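You operate a simulated robot arm through the tools that you are given. There is no shell and no other tool. Be economical: measure what you need, move in short steps, check, and stop when the job is done.

You run a simulated robot arm. Do the job below in one go: nothing can be reset, and whatever is moved stays where it is left.

## Task
Strip the core box and stand the new core on the green plate.
Fine: ease the clamp, draw the dowel into its block, part the halves wide. Set down upright: dowel, square core.

It is judged by the outcome, as a careful person would: the job done as asked, and still so three seconds after it is handed in. It fails if anything else is knocked over, pushed out of place, dropped, spilled or broken.

## Robot
A 6-joint arm with a two-finger parallel gripper, fixed in place. Base frame: the origin is at the foot of the arm, x ahead of it, y to its left, z up; the work surface is at about z = 800. Lengths are in mm, angles in degrees, forces in N, time in s.
With the tool pointing down near the work surface it reaches from about 260 to 680 mm from the base axis. Its first joint turns from -66.0 to 66.0 degrees. Payload 2.9 kg.
The TCP is the grasp point between the finger pads, 30 mm short of the fingertips. In the tool frame z runs along the fingers and y along their closing line. Largest opening 110 mm; finger width 20, thickness 10; the body of the gripper, 48 by 112 mm, starts 55 mm behind the TCP.
Orientation is told as [roll, pitch, yaw] about the base's x, y, z axes, in that order, counted from this pose: with the fingers straight down and closing along the base's y, the tool's x points along the base's -x, its y along +y and its z along -z.

## Interface
- The arm moves only by the tool nudge_tool. Its argument "steps" is a list of rows, each a list of 7 numbers: the shift along the base's x, y, z in m, then the turn, a rotation vector about the base's x, y, z in degrees, then the finger opening in m, from 0 to 0.11. In form: [[dx, dy, dz, ax, ay, az, claw], ...]. A call has 1 to 20 rows; each row shifts and turns the commanded pose from where the row before left it. Rows are played at 5 a second. More than 50 mm and 8.6 degrees between two rows, or a gripper value outside its range, and nothing of the call is played. A pose out of reach is approached as far as the arm can. The call stops where the force on the tool passes 50 N (or 10 N more than at its start, if that is more) or the arm is blocked; 0.2 s more then pass. Each finger travels about 108 mm/s and halts on what it meets, pressing with about 29 N; the grip force reading is that of the motor and also rises with nothing between the fingers. The clock runs only during rows and for 0.2 s after the last one: add rows that do not move to give the fingers time. It gives the time, the measured TCP pose, the force on the tool (base axes), the opening and the grip force at its end, in the units of the frame above (readings bear some noise), with the torque about the TCP (base axes, N m) and any sound that the robot's microphone picked up, and new pictures: "show" is both (left out), scene, wrist or none.
- Cameras (640 x 400 px; columns grow to the right, rows downward): "scene" is fixed at [87.9, 453.3, 1371.9]; the picture's right is [-0.57, -0.82, 0.00], its down [-0.56, 0.39, -0.73] and it looks along [0.60, -0.41, -0.69] (base axes); focal length 334 px, centre (320, 200). "wrist" rides on the gripper at [72, 17, -103] in the tool frame; the picture's right is [-0.23, 0.97, 0.00], its down [-0.76, -0.18, -0.62] and it looks along [-0.61, -0.14, 0.78] (tool axes); focal length 222 px, centre (320, 200). There is no depth. A picture from a camera that has moved, and an enlarged one, comes with that camera's place and axes in the base frame and with its lens.
- zoom(camera, box): a new picture of the part [left, top, right, bottom] of that camera's present view, enlarged. No time passes.
- hand_in(): hands the job in; it is judged then, once.

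Work in short steps. Places have to be worked out from the pictures, the camera data and where the tool is seen: move nearer, look again, correct. Check each grasp and each placing, and mend what went wrong. You have 120 turns and 200 pictures in all, those below and enlarged ones among them. Open the gripper and draw the arm clear of the work before you hand the job in, unless the task says otherwise; then end with one line.

The tools are called after "Emit:" by a JSON object that holds its "fn" and its "kwargs". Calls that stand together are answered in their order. nudge_tool: Moves the arm, as the interface text tells. Its arguments: {"type":"object","properties":{"steps":{"type":"array","items":{"type":"array","items":{"type":"number"}}},"show":{"type":"string","enum":["both","scene","wrist","none"]}},"required":["steps"]} The other tools are called the same way: zoom (camera, box) takes an enlarged picture of a part of a camera's view; hand_in () hands the job in.

At the start:

```text
time_s: 0.0
eef_pos: [309.8, 224.9, 1122.5]
ee_rot: [0.0, 0.0, 0.0]
contact_force: [0.1, -0.4, -0.3]
moment: [-0.04, -0.01, 0.0]
gripper_width: 109.9
grip_force: 0.0
```

scene: 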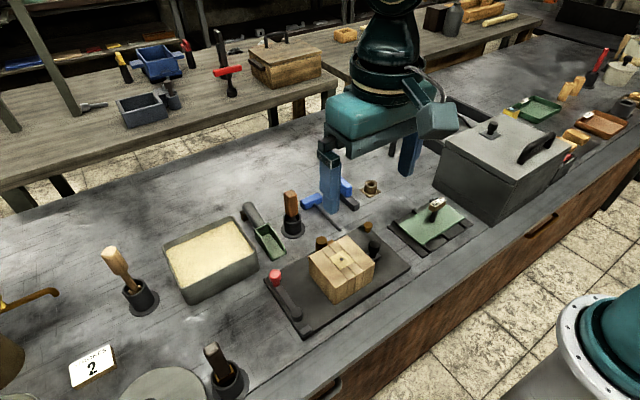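
wrist: 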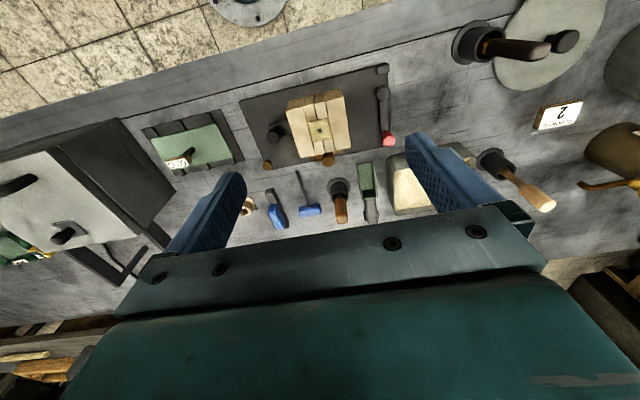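

I start by enlarging the core box and the green plate to understand the mechanism.

Emit:
{"fn": "zoom", "kwargs": {"camera": "scene", "box": [250, 180, 490, 340]}}

Emit:
{"fn": "zoom", "kwargs": {"camera": "wrist", "box": [130, 50, 430, 240]}}

```text
2.50 times, centred on (370, 260) of scene
camera zoom: at [87.9, 453.3, 1371.9], right [-0.57, -0.82, 0.0], down [-0.56, 0.39, -0.73], along [0.6, -0.41, -0.69], focal length 835 px, centre (195, 50)
```

zoom: 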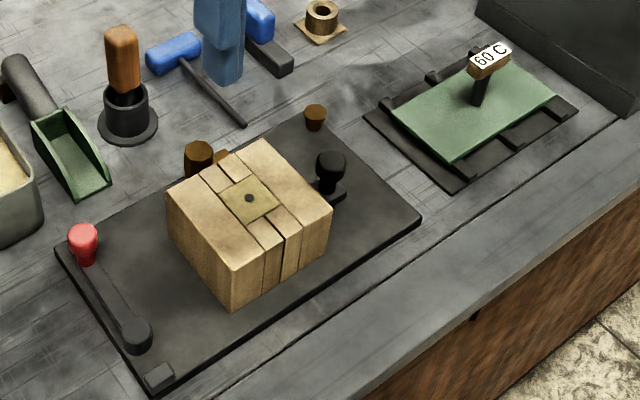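

```text
2.11 times, centred on (280, 145) of wrist
camera zoom: at [236.2, 241.2, 1225.4], right [0.23, 0.97, 0.0], down [0.76, -0.18, 0.62], along [0.61, -0.14, -0.78], focal length 468 px, centre (404, 316)
```

zoom: 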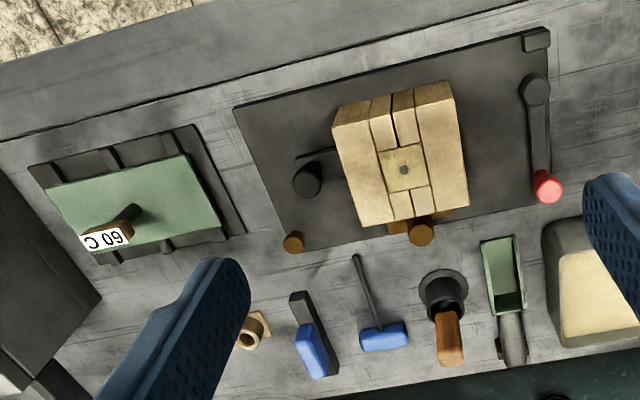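

The box stands near (368, 211), with a red-knobbed lever, a dark knob and brown pegs around it. I drop closer for a better look.

Emit:
{"fn": "nudge_tool", "kwargs": {"steps": [[0, -0.01, -0.04, 0, 0, 0, 0.11], [0, -0.01, -0.04, 0, 0, 0, 0.11], [0, 0, -0.04, 0, 0, 0, 0.11], [0, 0, 0, 0, 0, 0, 0.11]], "show": "both"}}

```text
time_s: 1.0
eef_pos: [310.4, 203.1, 1002.4]
ee_rot: [0.0, -0.1, 0.1]
contact_force: [0.0, 0.2, 0.0]
moment: [-0.01, -0.03, 0.0]
gripper_width: 110.2
grip_force: 0.0
camera wrist: at [236.8, 220.2, 1106.1], right [0.23, 0.97, 0.0], down [0.76, -0.18, 0.62], along [0.61, -0.14, -0.78], focal length 222 px, centre (320, 200)
```

scene: 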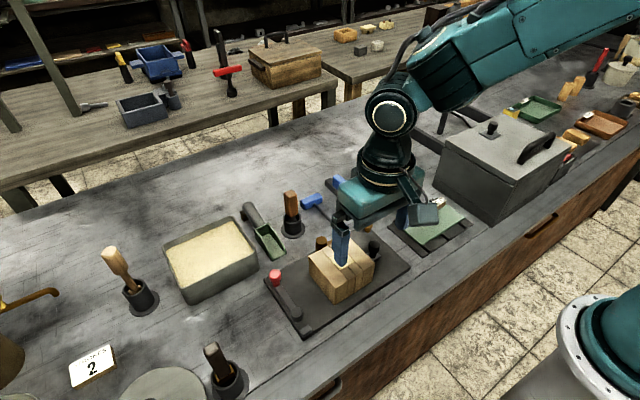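
wrist: 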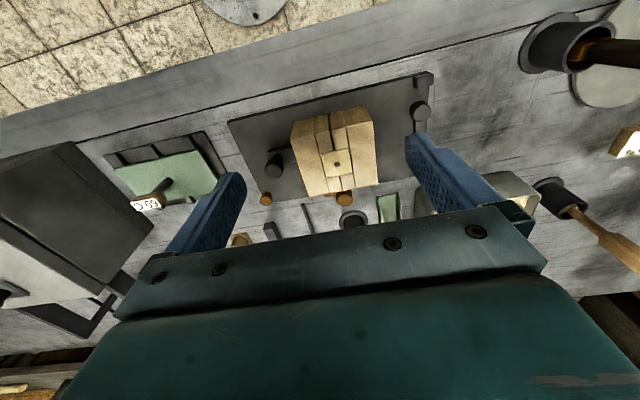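

Emit:
{"fn": "zoom", "kwargs": {"camera": "wrist", "box": [220, 60, 450, 220]}}

Emit:
{"fn": "zoom", "kwargs": {"camera": "wrist", "box": [90, 120, 250, 220]}}

Emit:
{"fn": "zoom", "kwargs": {"camera": "scene", "box": [255, 225, 415, 335]}}

```text
2.50 times, centred on (335, 140) of wrist
camera zoom: at [236.8, 220.2, 1106.1], right [0.23, 0.97, 0.0], down [0.76, -0.18, 0.62], along [0.61, -0.14, -0.78], focal length 555 px, centre (282, 350)
```

zoom: 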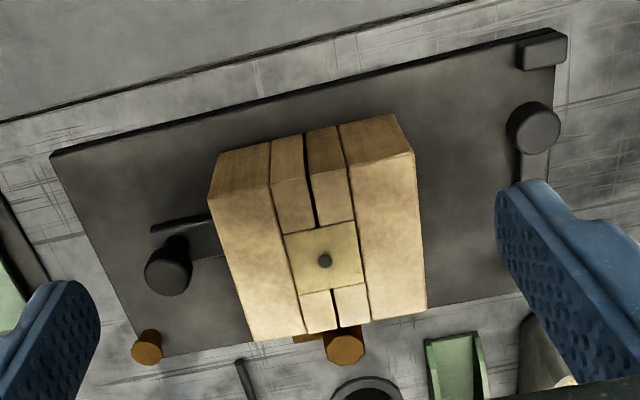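

```text
4.00 times, centred on (170, 170) of wrist
camera zoom: at [236.8, 220.2, 1106.1], right [0.23, 0.97, 0.0], down [0.76, -0.18, 0.62], along [0.61, -0.14, -0.78], focal length 888 px, centre (920, 320)
```

zoom: 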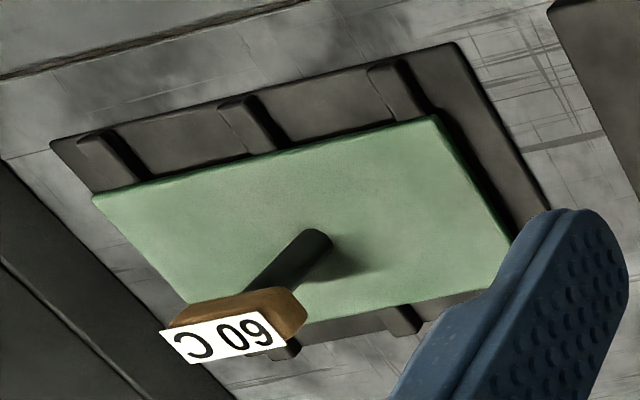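

```text
3.64 times, centred on (335, 280) of scene
camera zoom: at [87.9, 453.3, 1371.9], right [-0.57, -0.82, 0.0], down [-0.56, 0.39, -0.73], along [0.6, -0.41, -0.69], focal length 1215 px, centre (266, -91)
```

zoom: 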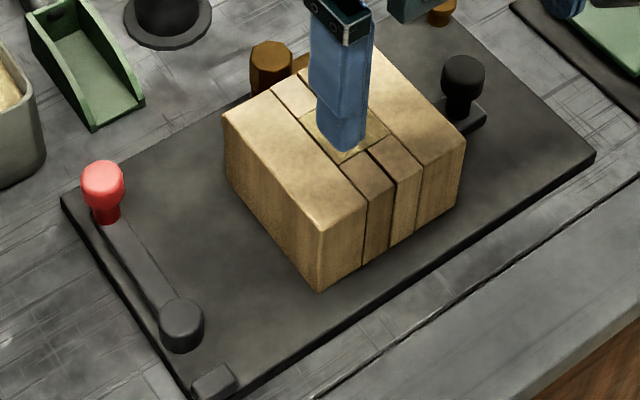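

Core top is about (375, 210, 866); the box spans roughly x 328–415, y 164–256. I'll swing the wrist camera round to view the dark knob side and far end from lower down.

Emit:
{"fn": "nudge_tool", "kwargs": {"steps": [[0.02, -0.01, 0, 0, 0, 8.2, 0.11], [0.02, -0.01, 0, 0, 0, 8.2, 0.11], [0.02, -0.01, 0, 0, 0, 8.2, 0.11], [0.02, -0.01, 0, 0, 0, 8.2, 0.11], [0.02, -0.01, 0, 0, 0, 8.2, 0.11], [0.02, -0.01, 0, 0, 0, 8.2, 0.11], [0, -0.01, 0, 0, 0, 8.2, 0.11], [0, -0.01, -0.01, 0, 0, 8.2, 0.11], [0, -0.01, -0.01, 0, 0, 8.2, 0.11], [0, -0.01, -0.01, 0, 0, 8.1, 0.11], [0, -0.01, -0.01, 0, 0, 8.1, 0.11], [0, 0, 0, 0, 0, 0, 0.11]], "show": "both"}}

```text
time_s: 3.6
eef_pos: [430.0, 93.1, 961.6]
ee_rot: [-0.1, 0.1, 90.2]
contact_force: [-0.6, 0.5, -0.4]
moment: [0.0, 0.0, 0.02]
gripper_width: 109.7
grip_force: 0.1
camera wrist: at [411.8, 21.5, 1065.5], right [-0.97, 0.23, 0.0], down [0.18, 0.76, 0.62], along [0.14, 0.61, -0.78], focal length 222 px, centre (320, 200)
```

scene: 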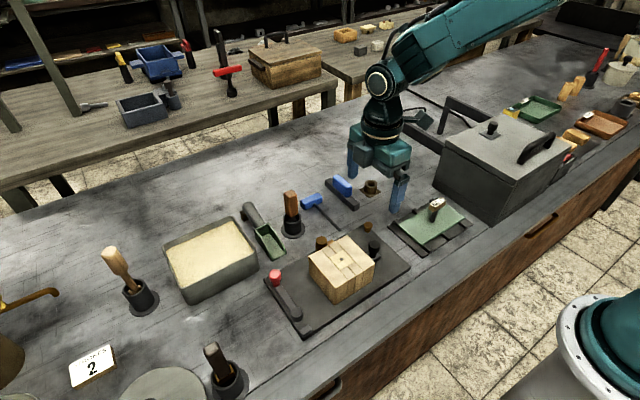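
wrist: 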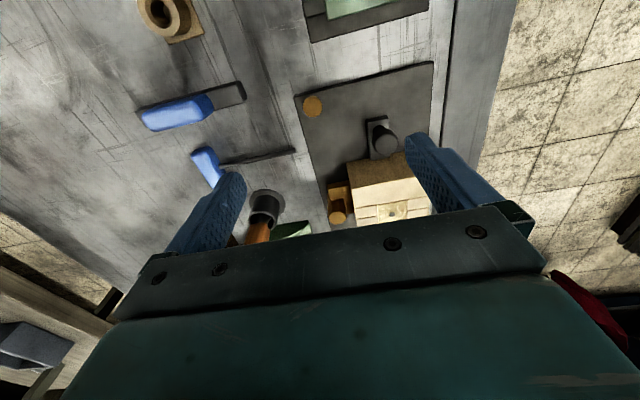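

Emit:
{"fn": "zoom", "kwargs": {"camera": "wrist", "box": [285, 60, 445, 230]}}

Emit:
{"fn": "zoom", "kwargs": {"camera": "scene", "box": [295, 160, 395, 260]}}

Emit:
{"fn": "zoom", "kwargs": {"camera": "scene", "box": [380, 180, 480, 260]}}

```text
2.35 times, centred on (365, 145) of wrist
camera zoom: at [411.8, 21.5, 1065.5], right [-0.97, 0.23, 0.0], down [0.18, 0.76, 0.62], along [0.14, 0.61, -0.78], focal length 523 px, centre (214, 329)
```

zoom: 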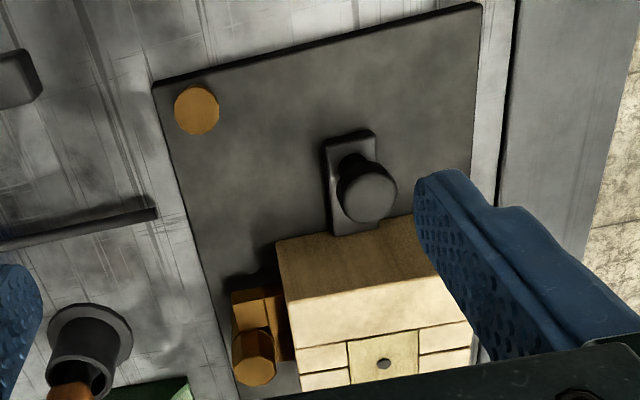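

```text
4.00 times, centred on (345, 210) of scene
camera zoom: at [87.9, 453.3, 1371.9], right [-0.57, -0.82, 0.0], down [-0.56, 0.39, -0.73], along [0.6, -0.41, -0.69], focal length 1336 px, centre (220, 160)
```

zoom: 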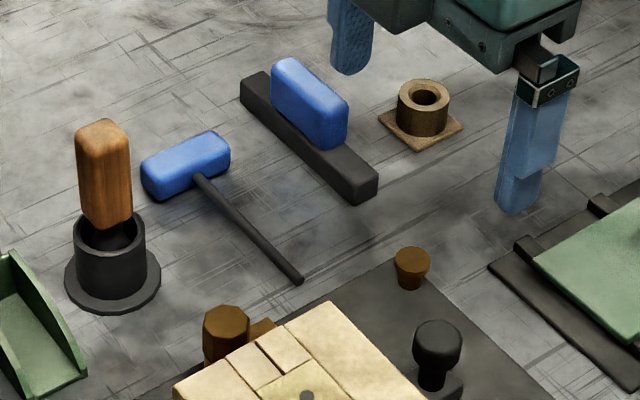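

```text
5.00 times, centred on (430, 220) of scene
camera zoom: at [87.9, 453.3, 1371.9], right [-0.57, -0.82, 0.0], down [-0.56, 0.39, -0.73], along [0.6, -0.41, -0.69], focal length 1671 px, centre (-230, 100)
```

zoom: 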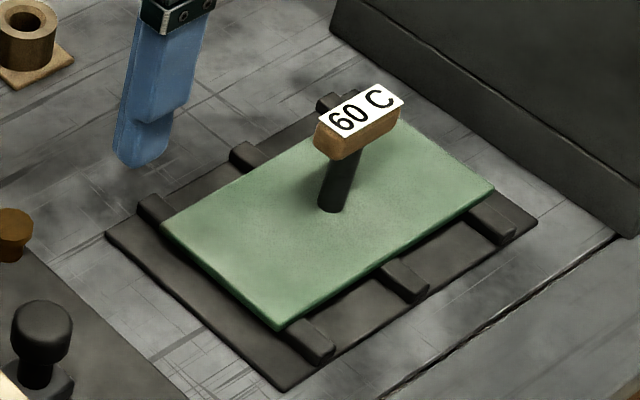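

The dark knob sits on a bar at the -y half's foot; an upright brown peg with a small block stands at the split's far end. I turn further to look at that far end face on.

Emit:
{"fn": "nudge_tool", "kwargs": {"steps": [[0, 0.01, 0, 0, 0, 8.2, 0.11], [0.01, 0.01, 0, 0, 0, 8.2, 0.11], [0.01, 0.01, 0, 0, 0, 8.2, 0.11], [0.01, 0.01, 0, 0, 0, 8.2, 0.11], [0.01, 0.01, 0, 0, 0, 8.2, 0.11], [0.01, 0.01, 0, 0, 0, 8.2, 0.11], [0.01, 0.01, 0, 0, 0, 8.2, 0.11], [0.01, 0.01, 0, 0, 0, 8.2, 0.11], [0.01, 0.01, 0, 0, 0, 8.2, 0.11], [0.01, 0.01, 0, 0, 0, 8.1, 0.11], [0.01, 0.01, 0, 0, 0, 8.1, 0.11], [0, 0, 0, 0, 0, 0, 0.11]], "show": "wrist"}}

```text
time_s: 6.2
eef_pos: [529.9, 203.4, 963.2]
ee_rot: [-0.1, 0.0, -179.9]
contact_force: [0.3, 1.0, -0.8]
moment: [0.01, -0.02, 0.01]
gripper_width: 109.9
grip_force: 0.1
camera wrist: at [601.9, 187.7, 1066.0], right [-0.23, -0.97, 0.0], down [-0.76, 0.18, 0.62], along [-0.61, 0.14, -0.78], focal length 222 px, centre (320, 200)
```

wrist: 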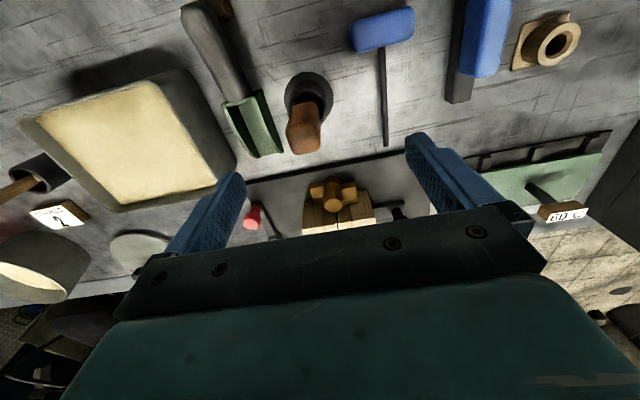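

Emit:
{"fn": "zoom", "kwargs": {"camera": "wrist", "box": [240, 150, 430, 240]}}

```text
3.37 times, centred on (335, 195) of wrist
camera zoom: at [601.9, 187.7, 1066.0], right [-0.23, -0.97, 0.0], down [-0.76, 0.18, 0.62], along [-0.61, 0.14, -0.78], focal length 748 px, centre (270, 217)
```

zoom: 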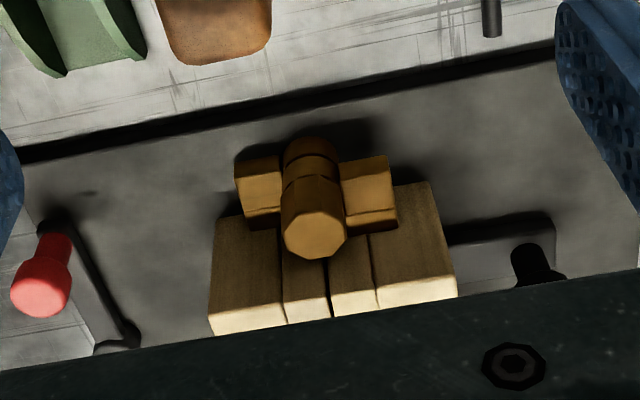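

The far end shows two brown lugs, one per half, with an upright octagonal-headed pin between them — likely the dowel; the ringed wooden block on the bench is likely "its block". I look more closely at the lever, from above at +y.

Emit:
{"fn": "nudge_tool", "kwargs": {"steps": [[-0.02, 0.02, 0, 0, 0, 8.2, 0.11], [-0.01, 0.02, 0, 0, 0, 8.2, 0.11], [-0.01, 0.02, 0, 0, 0, 8.2, 0.11], [-0.01, 0.02, 0, 0, 0, 8.2, 0.11], [-0.01, 0.02, 0, 0, 0, 8.2, 0.11], [-0.01, 0.02, 0, 0, 0, 8.2, 0.11], [-0.01, 0.01, 0, 0, 0, 8.2, 0.11], [-0.01, 0.01, 0, 0, 0, 8.2, 0.11], [-0.02, 0.01, 0, 0, 0, 8.2, 0.11], [-0.02, 0, 0, 0, 0, 8.1, 0.11], [-0.02, 0, 0, 0, 0, 8.1, 0.11], [0, 0, 0, 0, 0, 0, 0.11]], "show": "wrist"}}

```text
time_s: 8.8
eef_pos: [390.5, 456.5, 1006.4]
ee_rot: [-3.2, -0.8, -94.9]
contact_force: [-1.3, -0.5, 0.2]
moment: [0.0, -0.02, 0.01]
gripper_width: 109.9
grip_force: 0.0
out of reach, approached as far as the arm can: row 3, 4, 5, 6, 7, 8
camera wrist: at [417.8, 526.7, 1106.6], right [0.95, -0.31, -0.05], down [-0.21, -0.74, 0.64], along [-0.24, -0.6, -0.76], focal length 222 px, centre (320, 200)
```

wrist: 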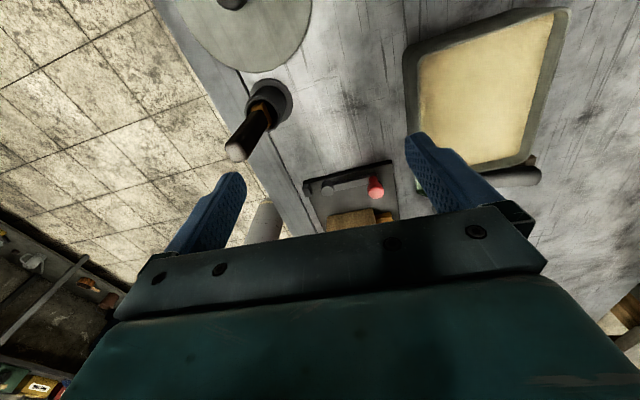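

The arm ran into its limits on that swing; I let it settle and look again.

Emit:
{"fn": "nudge_tool", "kwargs": {"steps": [[0, 0, 0, 0, 0, 0, 0.11], [0, 0, 0, 0, 0, 0, 0.11], [0, 0, 0, 0, 0, 0, 0.11]], "show": "wrist"}}

Emit:
{"fn": "zoom", "kwargs": {"camera": "wrist", "box": [280, 120, 440, 230]}}

```text
time_s: 9.6
eef_pos: [390.3, 454.9, 1005.3]
ee_rot: [-3.2, -1.0, -94.9]
contact_force: [0.6, -0.6, 0.3]
moment: [0.03, 0.0, 0.02]
gripper_width: 110.0
grip_force: 0.1
camera wrist: at [417.8, 526.8, 1106.8], right [0.95, -0.31, -0.05], down [-0.21, -0.74, 0.64], along [-0.24, -0.6, -0.76], focal length 222 px, centre (320, 200)
```

wrist: 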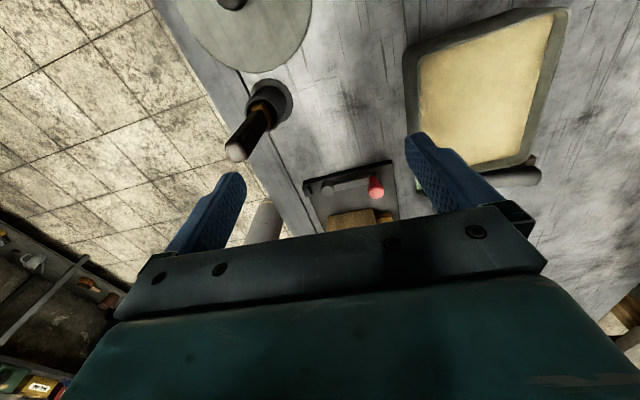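

```text
3.64 times, centred on (360, 175) of wrist
camera zoom: at [417.8, 526.8, 1106.8], right [0.95, -0.31, -0.05], down [-0.21, -0.74, 0.64], along [-0.24, -0.6, -0.76], focal length 808 px, centre (174, 291)
```

zoom: 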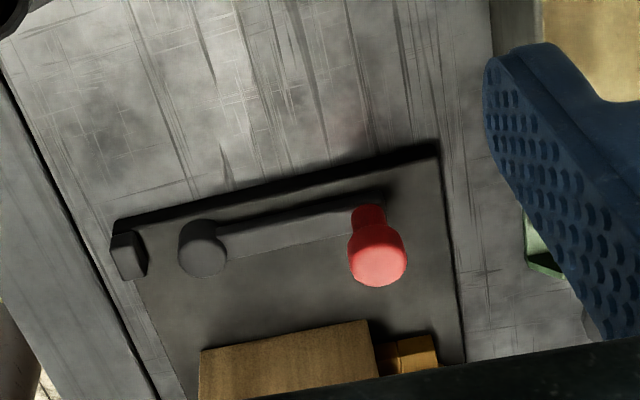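

The lever is a flat bar on a vertical boss, with a stop block behind it. I unwind the wrist and go to look at the pin, pegs and dark bar from a low -y vantage.

Emit:
{"fn": "nudge_tool", "kwargs": {"steps": [[0, -0.02, 0.01, 0, 0, 8, 0.11], [0, -0.02, 0.01, 0, 0, 8, 0.11], [0, -0.02, 0.01, 0, 0, 8, 0.11], [0, -0.02, 0.01, 0, 0, 8, 0.11], [0, -0.02, 0, 0, 0, 8, 0.11], [0, -0.02, 0, 0, 0, 8, 0.11], [0, -0.02, 0, 0, 0, 8, 0.11], [0, -0.02, 0, 0, 0, 8, 0.11], [0, -0.02, 0, 0, 0, 8, 0.11], [0, -0.02, 0, 0, 0, 8, 0.11], [0, -0.02, 0, 0, 0, 8, 0.11], [0, -0.02, 0, 0, 0, 8, 0.11], [0, 0, 0, 0, 0, 0, 0.11]], "show": "none"}}

```text
time_s: 12.4
eef_pos: [280.7, 485.4, 1077.7]
ee_rot: [-1.8, -6.0, -47.9]
contact_force: [0.0, 0.3, -0.6]
moment: [0.0, 0.0, 0.02]
gripper_width: 109.8
grip_force: 0.1
out of reach, approached as far as the arm can: row 1, 2, 3, 4, 5, 6, 7, 8, 9, 10, 11, 12
```

The readings diverge from my command; I check with still rows whether the arm is converging.

Emit:
{"fn": "nudge_tool", "kwargs": {"steps": [[0, 0, 0, 0, 0, 0, 0.11], [0, 0, 0, 0, 0, 0, 0.11], [0, 0, 0, 0, 0, 0, 0.11], [0, 0, 0, 0, 0, 0, 0.11]], "show": "scene"}}

```text
time_s: 13.4
eef_pos: [280.3, 484.4, 1076.1]
ee_rot: [-1.7, -5.9, -47.9]
contact_force: [0.2, 0.1, 0.0]
moment: [-0.01, 0.02, 0.01]
gripper_width: 110.1
grip_force: 0.1
```

scene: 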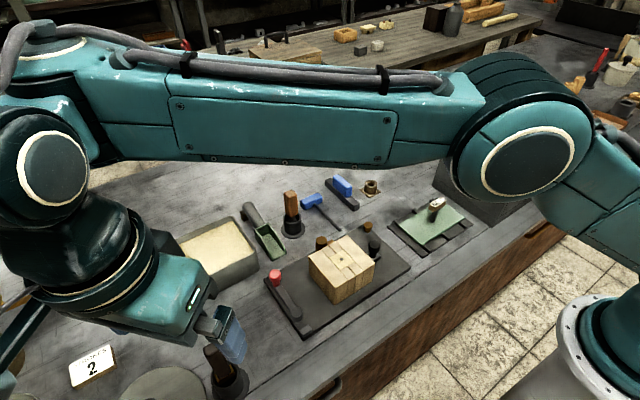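

The wrist joint is at its stop, so I unwind the other way (negative yaw) while moving back over open space.

Emit:
{"fn": "nudge_tool", "kwargs": {"steps": [[0.005, -0.005, 0.01, 0, 0, -8, 0.11], [0.005, -0.01, 0.01, 0, 0, -8, 0.11], [0.01, -0.01, 0.01, 0, 0, -8, 0.11], [0.01, -0.02, 0, 0, 0, -8, 0.11], [0.01, -0.02, 0, 0, 0, -8, 0.11], [0.01, -0.02, 0, 0, 0, -8, 0.11], [0.01, -0.02, 0, 0, 0, -8, 0.11], [0.01, -0.02, 0, 0, 0, -8, 0.11], [0.01, -0.02, 0, 0, 0, -8, 0.11], [0.01, -0.02, 0, 0, 0, -8, 0.11], [0, 0, 0, 0, 0, 0, 0.11]], "show": "none"}}

```text
time_s: 15.8
eef_pos: [378.3, 329.4, 1120.5]
ee_rot: [-1.8, -6.2, -128.2]
contact_force: [0.0, 0.2, 0.4]
moment: [-0.03, 0.05, -0.03]
gripper_width: 109.9
grip_force: 0.1
out of reach, approached as far as the arm can: row 7, 8, 9, 10
```

Progress; I continue unwinding toward yaw 180 and 90 while staying high.

Emit:
{"fn": "nudge_tool", "kwargs": {"steps": [[0.01, -0.02, 0, 0, 0, -8, 0.11], [0.01, -0.02, 0, 0, 0, -8, 0.11], [0.01, -0.02, 0, 0, 0, -8, 0.11], [0.01, -0.02, 0, 0, 0, -8, 0.11], [0.01, -0.02, 0, 0, 0, -8, 0.11], [0.01, -0.01, 0, 0, 0, -8, 0.11], [0, -0.01, 0, 0, 0, -8, 0.11], [0, -0.01, 0, 0, 0, -8, 0.11], [0, -0.01, 0, 0, 0, -8, 0.11], [0, -0.01, 0, 0, 0, -8, 0.11], [0, 0, 0, 0, 0, -8, 0.11], [0, 0, 0, 0, 0, -8, 0.11], [0, 0, 0, 0, 0, 0, 0.11]], "show": "none"}}

```text
time_s: 18.6
eef_pos: [466.4, 190.0, 1151.9]
ee_rot: [-1.4, -6.1, 135.8]
contact_force: [-0.7, -0.5, 0.0]
moment: [0.01, 0.02, -0.03]
gripper_width: 109.9
grip_force: 0.0
out of reach, approached as far as the arm can: row 1, 2, 4, 7, 8, 9, 10, 11, 12
```

I correct the small tilt, and continue to yaw 90 at lower height.

Emit:
{"fn": "nudge_tool", "kwargs": {"steps": [[0, 0, -0.02, -5.2, -3.4, 0, 0.11], [0, 0, -0.02, 0, 0, -8, 0.11], [0, -0.01, -0.02, 0, 0, -8, 0.11], [0, -0.01, -0.02, 0, 0, -8, 0.11], [0, -0.01, -0.02, 0, 0, -8, 0.11], [0, -0.01, -0.02, 0, 0, -8, 0.11], [0, 0, 0, 0, 0, 0, 0.11]], "show": "none"}}

```text
time_s: 20.2
eef_pos: [537.6, 177.3, 1096.4]
ee_rot: [-0.3, 0.1, 95.8]
contact_force: [0.4, 0.0, -0.5]
moment: [-0.02, 0.0, -0.01]
gripper_width: 110.2
grip_force: 0.0
out of reach, approached as far as the arm can: row 1, 2, 3, 4, 5, 6
```

Emit:
{"fn": "nudge_tool", "kwargs": {"steps": [[0, 0, -0.01, 0, 0, 0, 0.11], [0, 0, -0.01, 0, 0, 0, 0.11], [0, 0, 0, 0, 0, 0, 0.11]], "show": "scene"}}

```text
time_s: 21.0
eef_pos: [548.3, 179.2, 1082.8]
ee_rot: [-0.1, 0.2, 95.9]
contact_force: [-0.2, 0.4, -0.7]
moment: [-0.01, -0.06, -0.05]
gripper_width: 110.1
grip_force: 0.0
out of reach, approached as far as the arm can: row 1, 2
```

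scene: 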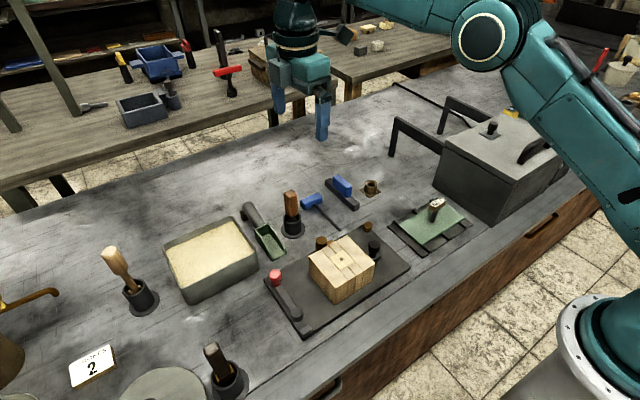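

I try to pull back inward and see whether the arm follows properly.

Emit:
{"fn": "nudge_tool", "kwargs": {"steps": [[-0.02, 0, 0, 0, 0, -6, 0.11], [-0.02, 0, 0, 0, 0, 0, 0.11], [-0.02, 0, 0, 0, 0, 0, 0.11], [0, 0, 0, 0, 0, 0, 0.11], [0, 0, 0, 0, 0, 0, 0.11]], "show": "none"}}

```text
time_s: 22.2
eef_pos: [522.0, 193.4, 1110.3]
ee_rot: [-0.2, 0.1, 89.9]
contact_force: [0.3, -0.5, -0.4]
moment: [-0.01, 0.0, -0.02]
gripper_width: 109.9
grip_force: 0.0
out of reach, approached as far as the arm can: row 1, 2, 3
```

I take a scene picture to judge the arm's posture.

Emit:
{"fn": "nudge_tool", "kwargs": {"steps": [[0.03, 0, 0.03, 0, 0, 0, 0.11], [0.03, 0, 0.03, 0, 0, 0, 0.11], [0, 0, 0, 0, 0, 0, 0.11]], "show": "both"}}

```text
time_s: 23.0
eef_pos: [578.2, 193.0, 1167.3]
ee_rot: [-0.1, 0.3, 90.6]
contact_force: [0.0, -0.5, -0.4]
moment: [0.06, 0.01, -0.01]
gripper_width: 110.1
grip_force: 0.1
out of reach, approached as far as the arm can: row 1
camera wrist: at [560.9, 121.4, 1270.4], right [-0.98, 0.22, -0.01], down [0.17, 0.77, 0.62], along [0.14, 0.6, -0.78], focal length 222 px, centre (320, 200)
```

scene: 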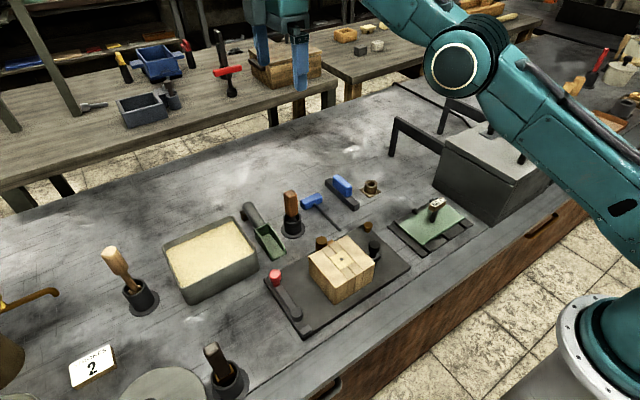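
wrist: 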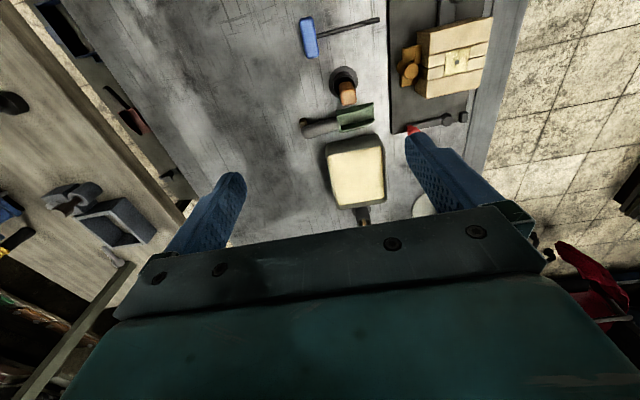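

The elbow is slightly over-straight (hyperextended), which blocks inward moves. I stretch the arm fully out and upward so that it may fold the right way when pulled back.

Emit:
{"fn": "nudge_tool", "kwargs": {"steps": [[0.03, 0.01, 0.03, 0, 0, 0, 0.11], [0.03, 0.01, 0.03, 0, 0, 0, 0.11], [0.03, 0.01, 0.03, 0, 0, 0, 0.11], [0.03, 0.01, 0.03, 0, 0, 0, 0.11], [0.03, 0.01, 0.03, 0, 0, 0, 0.11], [0, 0, 0, 0, 0, 0, 0.11], [0, 0, 0, 0, 0, 0, 0.11]], "show": "none"}}

```text
time_s: 24.6
eef_pos: [572.1, 192.3, 1181.0]
ee_rot: [-0.4, 0.1, 89.9]
contact_force: [-0.2, -1.0, -0.4]
moment: [0.0, 0.0, 0.0]
gripper_width: 110.1
grip_force: 0.1
out of reach, approached as far as the arm can: row 1, 2, 3, 4, 5
```

The arm is fully stretched. Now I pull it in with larger steps.

Emit:
{"fn": "nudge_tool", "kwargs": {"steps": [[-0.04, -0.015, -0.025, 0, 0, 0, 0.11], [-0.04, -0.015, -0.025, 0, 0, 0, 0.11], [-0.03, -0.01, -0.02, 0, 0, 0, 0.11], [0, 0, 0, 0, 0, 0, 0.11]], "show": "none"}}

```text
time_s: 25.6
eef_pos: [460.7, 151.9, 1111.0]
ee_rot: [-0.4, 0.1, 90.0]
contact_force: [0.0, 0.0, -0.8]
moment: [0.0, 0.0, 0.01]
gripper_width: 109.9
grip_force: 0.0
```

The elbow is back to normal. Now I go to the low -y vantage with some tilt to see pin, peg and dark bar.

Emit:
{"fn": "nudge_tool", "kwargs": {"steps": [[-0.003, -0.01, -0.03, 5, 0, 0, 0.11], [-0.002, -0.01, -0.03, 5, 0, 0, 0.11], [-0.002, -0.01, -0.03, 5, 0, 0, 0.11], [-0.002, -0.01, -0.03, 5, 0, 0, 0.11], [-0.002, 0, -0.03, 2, 0, 0, 0.11], [0, 0, -0.03, 0, 0, 0, 0.11], [0, 0, 0, 0, 0, 0, 0.11]], "show": "wrist"}}

Emit:
{"fn": "zoom", "kwargs": {"camera": "wrist", "box": [250, 80, 420, 200]}}

```text
time_s: 27.2
eef_pos: [451.8, 112.1, 930.6]
ee_rot: [-0.3, -21.9, 89.9]
contact_force: [-0.2, 0.0, 0.6]
moment: [0.0, 0.0, -0.02]
gripper_width: 110.0
grip_force: 0.1
camera wrist: at [432.5, 6.7, 999.0], right [-0.97, 0.21, 0.08], down [0.17, 0.47, 0.86], along [0.15, 0.85, -0.5], focal length 222 px, centre (320, 200)
```

wrist: 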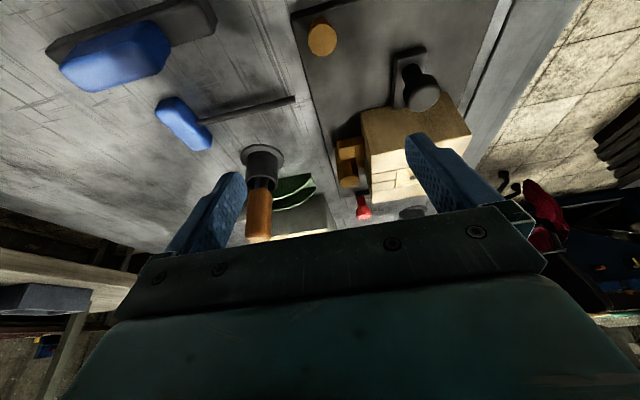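

```text
3.33 times, centred on (335, 140) of wrist
camera zoom: at [432.5, 6.7, 999.0], right [-0.97, 0.21, 0.08], down [0.17, 0.47, 0.86], along [0.15, 0.85, -0.5], focal length 740 px, centre (270, 400)
```

zoom: 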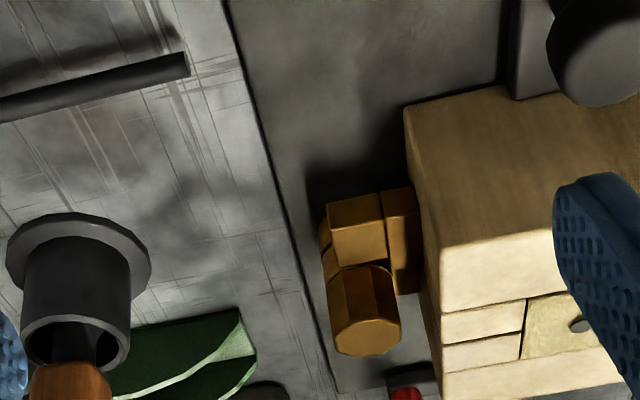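

Emit:
{"fn": "zoom", "kwargs": {"camera": "wrist", "box": [325, 125, 385, 195]}}

Emit:
{"fn": "zoom", "kwargs": {"camera": "wrist", "box": [370, 30, 480, 120]}}

Emit:
{"fn": "zoom", "kwargs": {"camera": "wrist", "box": [290, 10, 360, 60]}}

```text
5.71 times, centred on (355, 160) of wrist
camera zoom: at [432.5, 6.7, 999.0], right [-0.97, 0.21, 0.08], down [0.17, 0.47, 0.86], along [0.15, 0.85, -0.5], focal length 1269 px, centre (120, 429)
```

zoom: 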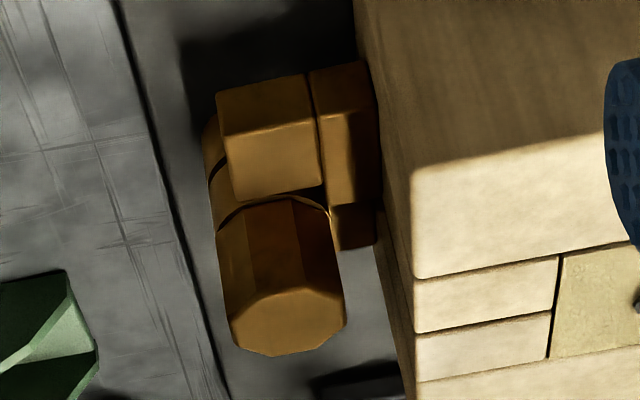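

```text
4.44 times, centred on (425, 75) of wrist
camera zoom: at [432.5, 6.7, 999.0], right [-0.97, 0.21, 0.08], down [0.17, 0.47, 0.86], along [0.15, 0.85, -0.5], focal length 987 px, centre (-147, 756)
```

zoom: 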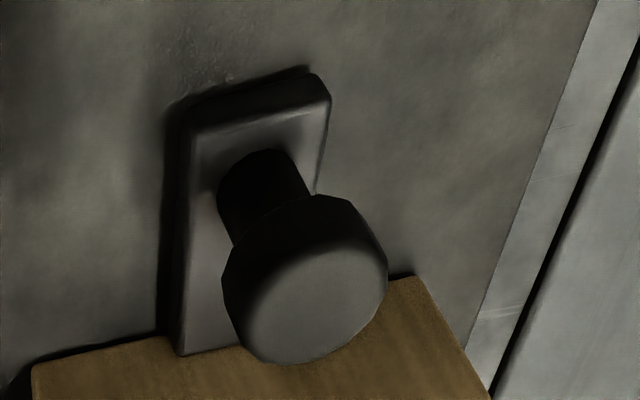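

```text
8.00 times, centred on (325, 35) of wrist
camera zoom: at [432.5, 6.7, 999.0], right [-0.97, 0.21, 0.08], down [0.17, 0.47, 0.86], along [0.15, 0.85, -0.5], focal length 1777 px, centre (280, 1520)
```

zoom: 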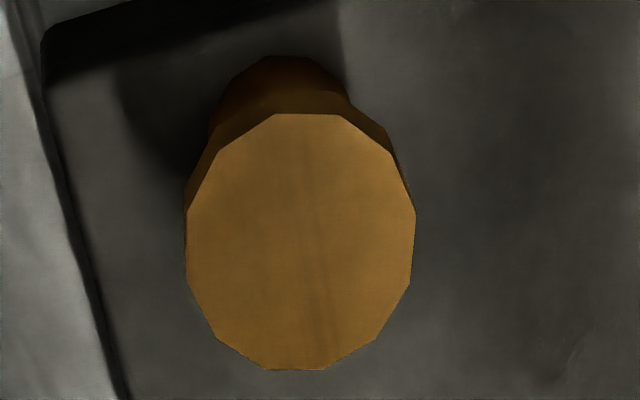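

I read it so: the red lever (boss at ~(347,320), knob ~(424,324)) is the clamp; the octagonal knob rides on a horizontal dowel held between the lugs of its block at +x; the dark knob serves to pull the -y half. I go above the red knob with yaw back to 0.

Emit:
{"fn": "nudge_tool", "kwargs": {"steps": [[0, 0.01, 0.03, -5, 0, 0, 0.11], [0, 0.01, 0.03, -5, 0, 0, 0.11], [0, 0.01, 0.03, -6, 0, 0, 0.11], [0, 0.01, 0, -6, 0, 0, 0.11], [-0.004, 0.02, 0, 0, 0, -8, 0.1], [-0.004, 0.02, 0, 0, 0, -8, 0.1], [-0.004, 0.02, 0, 0, 0, -8, 0.09], [-0.004, 0.02, 0, 0, 0, -8, 0.09], [-0.004, 0.02, 0, 0, 0, -8, 0.08], [-0.004, 0.02, 0, 0, 0, -8, 0.07], [-0.004, 0.02, 0, 0, 0, -8, 0.07], [0, 0.02, 0, 0, 0, -8, 0.06], [0, 0.012, 0, 0, 0, -8, 0.06], [0, 0, -0.02, 0, 0, -8, 0.06], [0, 0, -0.02, 0, 0, -8, 0.06], [0, 0, -0.02, 0, 0, -2, 0.06], [0, 0, 0, 0, 0, 0, 0.06]], "show": "both"}}

```text
time_s: 30.8
eef_pos: [422.1, 324.3, 959.9]
ee_rot: [-0.3, 0.1, -0.1]
contact_force: [0.5, 0.7, -0.2]
moment: [0.0, 0.04, 0.01]
gripper_width: 60.1
grip_force: 0.0
camera wrist: at [349.4, 342.2, 1064.3], right [0.23, 0.97, -0.01], down [0.76, -0.18, 0.62], along [0.61, -0.15, -0.78], focal length 222 px, centre (320, 200)
```

scene: 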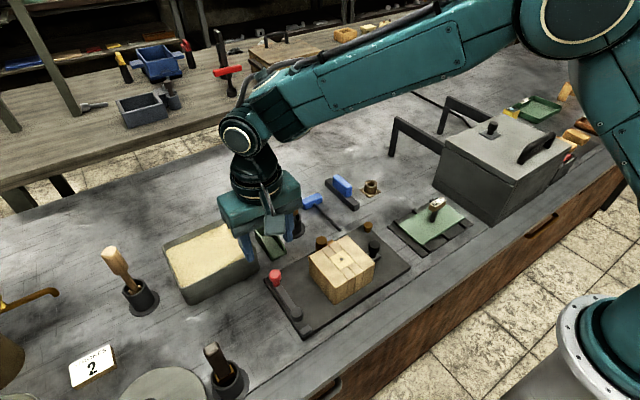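
wrist: 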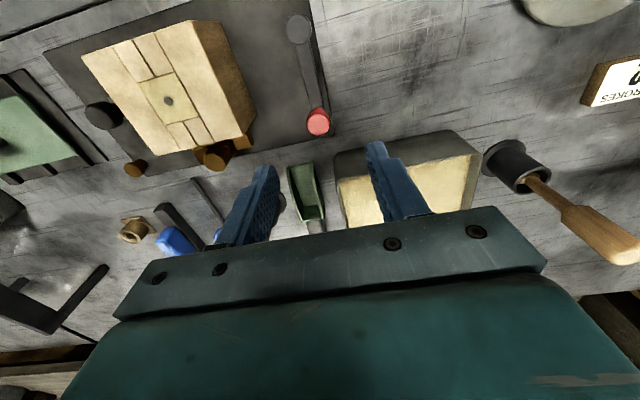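

Red knob measured at about (421, 322). I descend over it.

Emit:
{"fn": "nudge_tool", "kwargs": {"steps": [[0, -0.001, -0.03, 0, 0, 0, 0.06], [0, -0.001, -0.03, 0, 0, 0, 0.06], [0, 0, -0.03, 0, 0, 0, 0.06], [0, 0, -0.018, 0, 0, 0, 0.06], [0, 0, 0, 0, 0, 0, 0.06]], "show": "both"}}

```text
time_s: 32.0
eef_pos: [422.9, 323.0, 851.8]
ee_rot: [-0.3, 0.0, 0.0]
contact_force: [0.5, -0.7, -0.9]
moment: [0.01, -0.06, 0.01]
gripper_width: 60.0
grip_force: 0.0
camera wrist: at [349.1, 339.9, 956.0], right [0.23, 0.97, -0.01], down [0.76, -0.18, 0.62], along [0.61, -0.15, -0.78], focal length 222 px, centre (320, 200)
```

scene: 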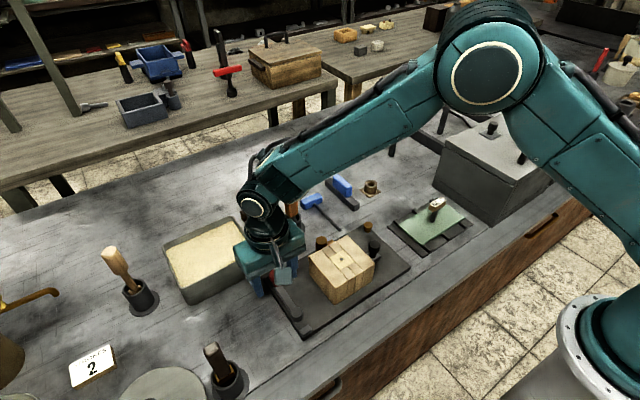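
wrist: 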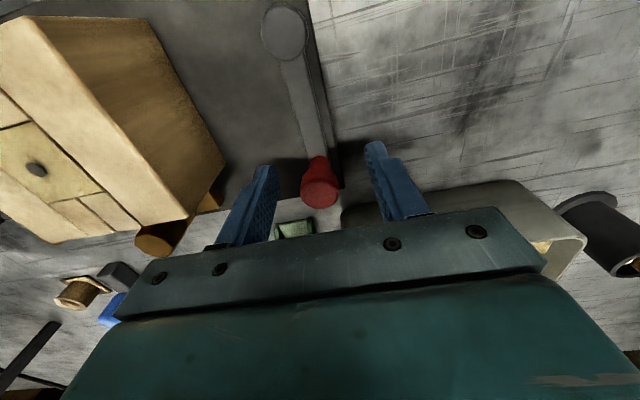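

The knob is between the pads. I close on it.

Emit:
{"fn": "nudge_tool", "kwargs": {"steps": [[0, 0, 0, 0, 0, 0, 0.03], [0, 0, 0, 0, 0, 0, 0.01], [0, 0, 0, 0, 0, 0, 0.01], [0, 0, 0, 0, 0, 0, 0.01]], "show": "none"}}

```text
time_s: 33.0
eef_pos: [421.6, 322.7, 852.3]
ee_rot: [-0.4, 0.1, -0.1]
contact_force: [0.3, -0.1, -2.9]
moment: [0.02, -0.1, 0.0]
gripper_width: 21.5
grip_force: 45.4
```

Gripped (21.5 mm). I try a small swing outward (+y) about the boss.

Emit:
{"fn": "nudge_tool", "kwargs": {"steps": [[-0.0003, 0.0065, 0, 0, 0, 5, 0.01], [-0.0008, 0.0065, 0, 0, 0, 5, 0.01], [0, 0, 0, 0, 0, 0, 0.01]], "show": "none"}}

```text
time_s: 33.8
eef_pos: [421.2, 335.7, 852.6]
ee_rot: [-0.4, 0.1, 10.0]
contact_force: [-7.2, -3.5, 0.2]
moment: [0.1, -1.06, 0.15]
gripper_width: 21.5
grip_force: 45.4
```

The lever turns outward with little resistance. I continue along the arc.

Emit:
{"fn": "nudge_tool", "kwargs": {"steps": [[-0.0028, 0.0095, 0, 0, 0, 8, 0.01], [-0.0039, 0.0097, 0, 0, 0, 8, 0.01], [-0.0052, 0.009, 0, 0, 0, 8, 0.01], [-0.0065, 0.0083, 0, 0, 0, 8, 0.01], [-0.0075, 0.0073, 0, 0, 0, 8, 0.01], [0, 0, 0, 0, 0, 0, 0.01]], "show": "both"}}

```text
time_s: 35.2
eef_pos: [396.3, 378.6, 853.0]
ee_rot: [-0.4, 0.2, 50.1]
contact_force: [-1.5, -7.4, -3.8]
moment: [-0.1, -0.02, 0.23]
gripper_width: 21.7
grip_force: 44.9
camera wrist: at [334.9, 334.5, 956.3], right [-0.6, 0.8, -0.01], down [0.62, 0.47, 0.62], along [0.5, 0.37, -0.78], focal length 222 px, centre (320, 200)
```

scene: 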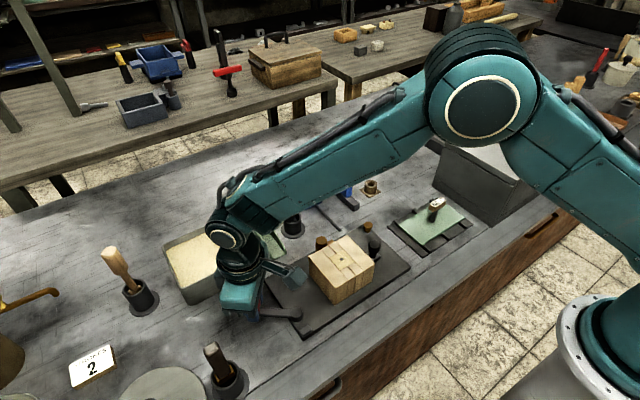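
wrist: 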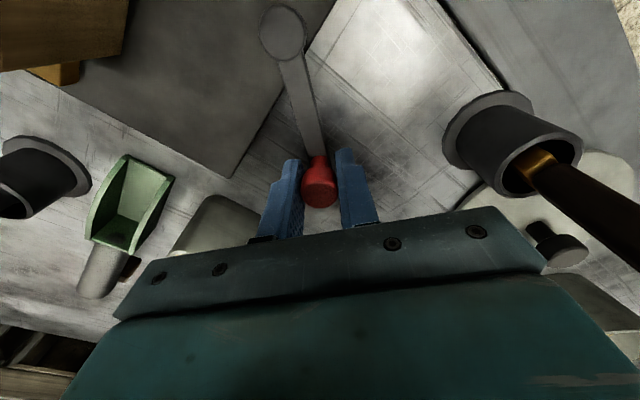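

Still turning freely; I continue a bit more, watching the force for the end stop.

Emit:
{"fn": "nudge_tool", "kwargs": {"steps": [[-0.0095, 0.0061, 0, 0, 0, 8, 0.01], [-0.0092, 0.0049, 0, 0, 0, 8, 0.01], [-0.0098, 0.0036, 0, 0, 0, 8, 0.01], [0, 0, 0, 0, 0, 0, 0.01]], "show": "wrist"}}

Emit:
{"fn": "zoom", "kwargs": {"camera": "scene", "box": [180, 220, 420, 380]}}

```text
time_s: 35.9
eef_pos: [386.8, 383.9, 852.4]
ee_rot: [-1.3, -0.1, 65.9]
contact_force: [8.1, -1.9, -3.6]
moment: [-0.2, -0.08, 0.22]
gripper_width: 21.4
grip_force: 45.1
stopped in row 3: the force on the tool passed its limit at 60 N (the readings are from after the stop); the commanded pose is now the measured one
camera wrist: at [337.5, 325.7, 955.8], right [-0.8, 0.6, -0.02], down [0.46, 0.63, 0.63], along [0.39, 0.49, -0.78], focal length 222 px, centre (320, 200)
```

wrist: 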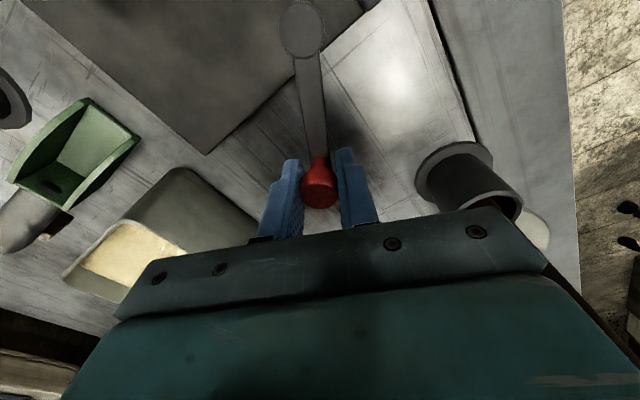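

```text
2.50 times, centred on (300, 300) of scene
camera zoom: at [88.1, 453.3, 1371.9], right [-0.57, -0.82, 0.0], down [-0.56, 0.39, -0.73], along [0.6, -0.41, -0.69], focal length 835 px, centre (370, -50)
```

zoom: 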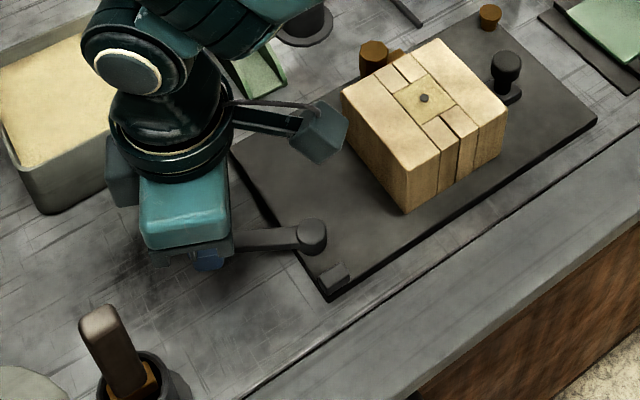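

The lever met a firm stop at about 57–60°: that is the end of its travel. I release it and lift, watching that it stays.

Emit:
{"fn": "nudge_tool", "kwargs": {"steps": [[0, 0, 0, 0, 0, 0, 0.045], [0, 0, 0, 0, 0, 0, 0.045], [0, 0, 0.03, 0, 0, 0, 0.045], [0, 0, 0.03, 0, 0, 0, 0.045], [0, 0, 0.03, 0, 0, 0, 0.045], [0, 0, 0, 0, 0, 0, 0.045]], "show": "wrist"}}

```text
time_s: 37.3
eef_pos: [386.1, 384.2, 943.6]
ee_rot: [-1.3, 0.0, 66.2]
contact_force: [-0.1, 0.4, 0.2]
moment: [-0.04, 0.0, -0.01]
gripper_width: 45.1
grip_force: 0.1
camera wrist: at [337.1, 326.4, 1047.0], right [-0.8, 0.6, -0.02], down [0.46, 0.63, 0.63], along [0.39, 0.49, -0.78], focal length 222 px, centre (320, 200)
```

wrist: 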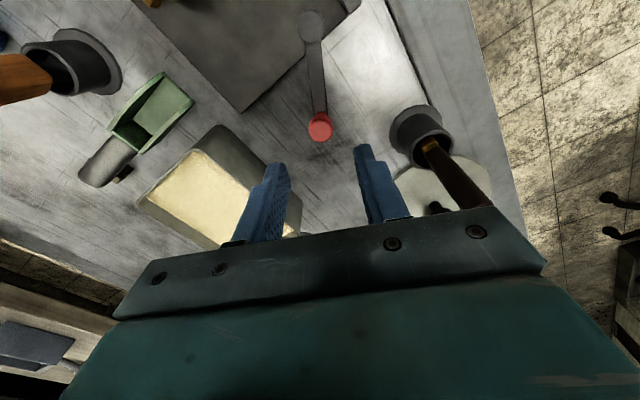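

The lever stays put. Now to the octagonal knob, reckoned at (436, 211), top about z 865; I move above it with yaw 0.

Emit:
{"fn": "nudge_tool", "kwargs": {"steps": [[0.005, -0.02, 0.005, 0, 0, -8, 0.045], [0.005, -0.02, 0.005, 0, 0, -8, 0.045], [0.005, -0.02, 0.005, 0, 0, -8, 0.045], [0.005, -0.02, 0, 0, 0, -8, 0.045], [0.005, -0.02, 0, 0, 0, -8, 0.045], [0.005, -0.02, 0, 0, 0, -8, 0.045], [0.005, -0.02, 0, 0, 0, -8, 0.045], [0.005, -0.02, 0, 0, 0, -8, 0.045], [0.005, -0.013, 0, 1.2, 0, -2, 0.045], [0.005, 0, 0, 0, 0, 0, 0.045], [0, 0, 0, 0, 0, 0, 0.045]], "show": "wrist"}}

Emit:
{"fn": "zoom", "kwargs": {"camera": "wrist", "box": [240, 100, 420, 230]}}

```text
time_s: 39.7
eef_pos: [434.7, 211.2, 958.2]
ee_rot: [0.0, -0.2, 0.1]
contact_force: [-0.3, -0.9, 0.2]
moment: [0.04, -0.01, -0.02]
gripper_width: 45.1
grip_force: 0.0
camera wrist: at [361.5, 228.7, 1061.2], right [0.23, 0.97, 0.0], down [0.76, -0.18, 0.62], along [0.61, -0.14, -0.78], focal length 222 px, centre (320, 200)
```

wrist: 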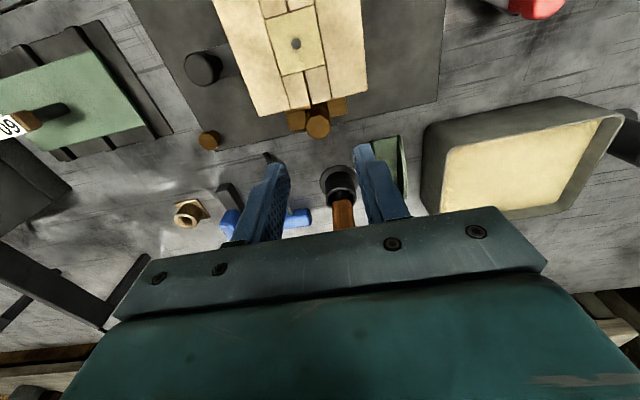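

```text
3.08 times, centred on (330, 165) of wrist
camera zoom: at [361.5, 228.7, 1061.2], right [0.23, 0.97, 0.0], down [0.76, -0.18, 0.62], along [0.61, -0.14, -0.78], focal length 684 px, centre (289, 308)
```

zoom: 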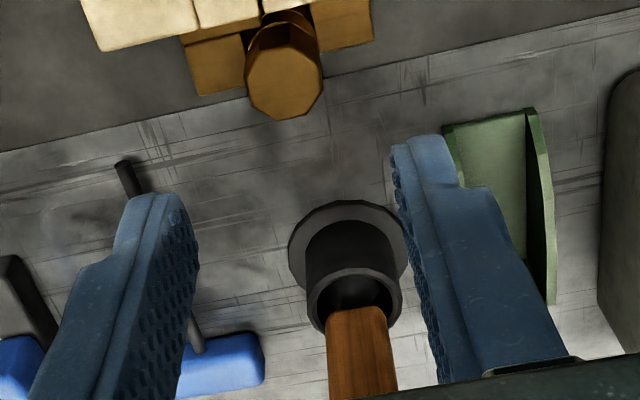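

Knob at (434, 211). I descend with the fingers straddling it and close.

Emit:
{"fn": "nudge_tool", "kwargs": {"steps": [[0, 0, -0.03, 0, 0, 0, 0.045], [0, 0, -0.03, 0, 0, 0, 0.045], [0, 0, -0.02, 0, 0, 0, 0.045], [0, 0, -0.003, 0, 0, 0, 0.045], [0, 0, 0, 0, 0, 0, 0.03], [0, 0, 0, 0, 0, 0, 0.01], [0, 0, 0, 0, 0, 0, 0.01]], "show": "wrist"}}

Emit:
{"fn": "zoom", "kwargs": {"camera": "scene", "box": [280, 180, 420, 300]}}

```text
time_s: 41.3
eef_pos: [434.4, 210.7, 875.0]
ee_rot: [0.0, -0.1, 0.1]
contact_force: [-1.1, 0.4, -0.7]
moment: [0.0, -0.04, -0.01]
gripper_width: 20.9
grip_force: 28.5
camera wrist: at [361.1, 227.8, 978.4], right [0.23, 0.97, 0.0], down [0.76, -0.18, 0.62], along [0.61, -0.14, -0.78], focal length 222 px, centre (320, 200)
```

wrist: 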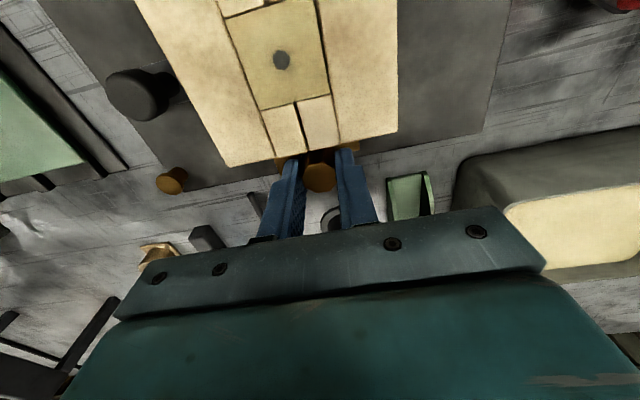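

```text
3.33 times, centred on (350, 240) of scene
camera zoom: at [87.9, 453.3, 1371.9], right [-0.57, -0.82, 0.0], down [-0.56, 0.39, -0.73], along [0.6, -0.41, -0.69], focal length 1114 px, centre (220, 67)
```

zoom: 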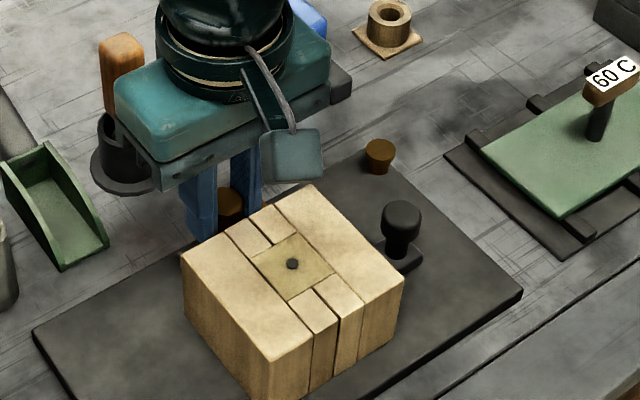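

Gripped at 20.9 mm. I pull gently toward +x to test.

Emit:
{"fn": "nudge_tool", "kwargs": {"steps": [[0.003, 0, 0, 0, 0, 0, 0.01], [0.003, 0, 0, 0, 0, 0, 0.01], [0, 0, 0, 0, 0, 0, 0.01]], "show": "none"}}

```text
time_s: 42.1
eef_pos: [438.4, 211.1, 874.4]
ee_rot: [-0.2, 0.3, 0.1]
contact_force: [-20.9, -4.6, 1.2]
moment: [-0.16, 0.7, 0.02]
gripper_width: 21.2
grip_force: 29.0
```

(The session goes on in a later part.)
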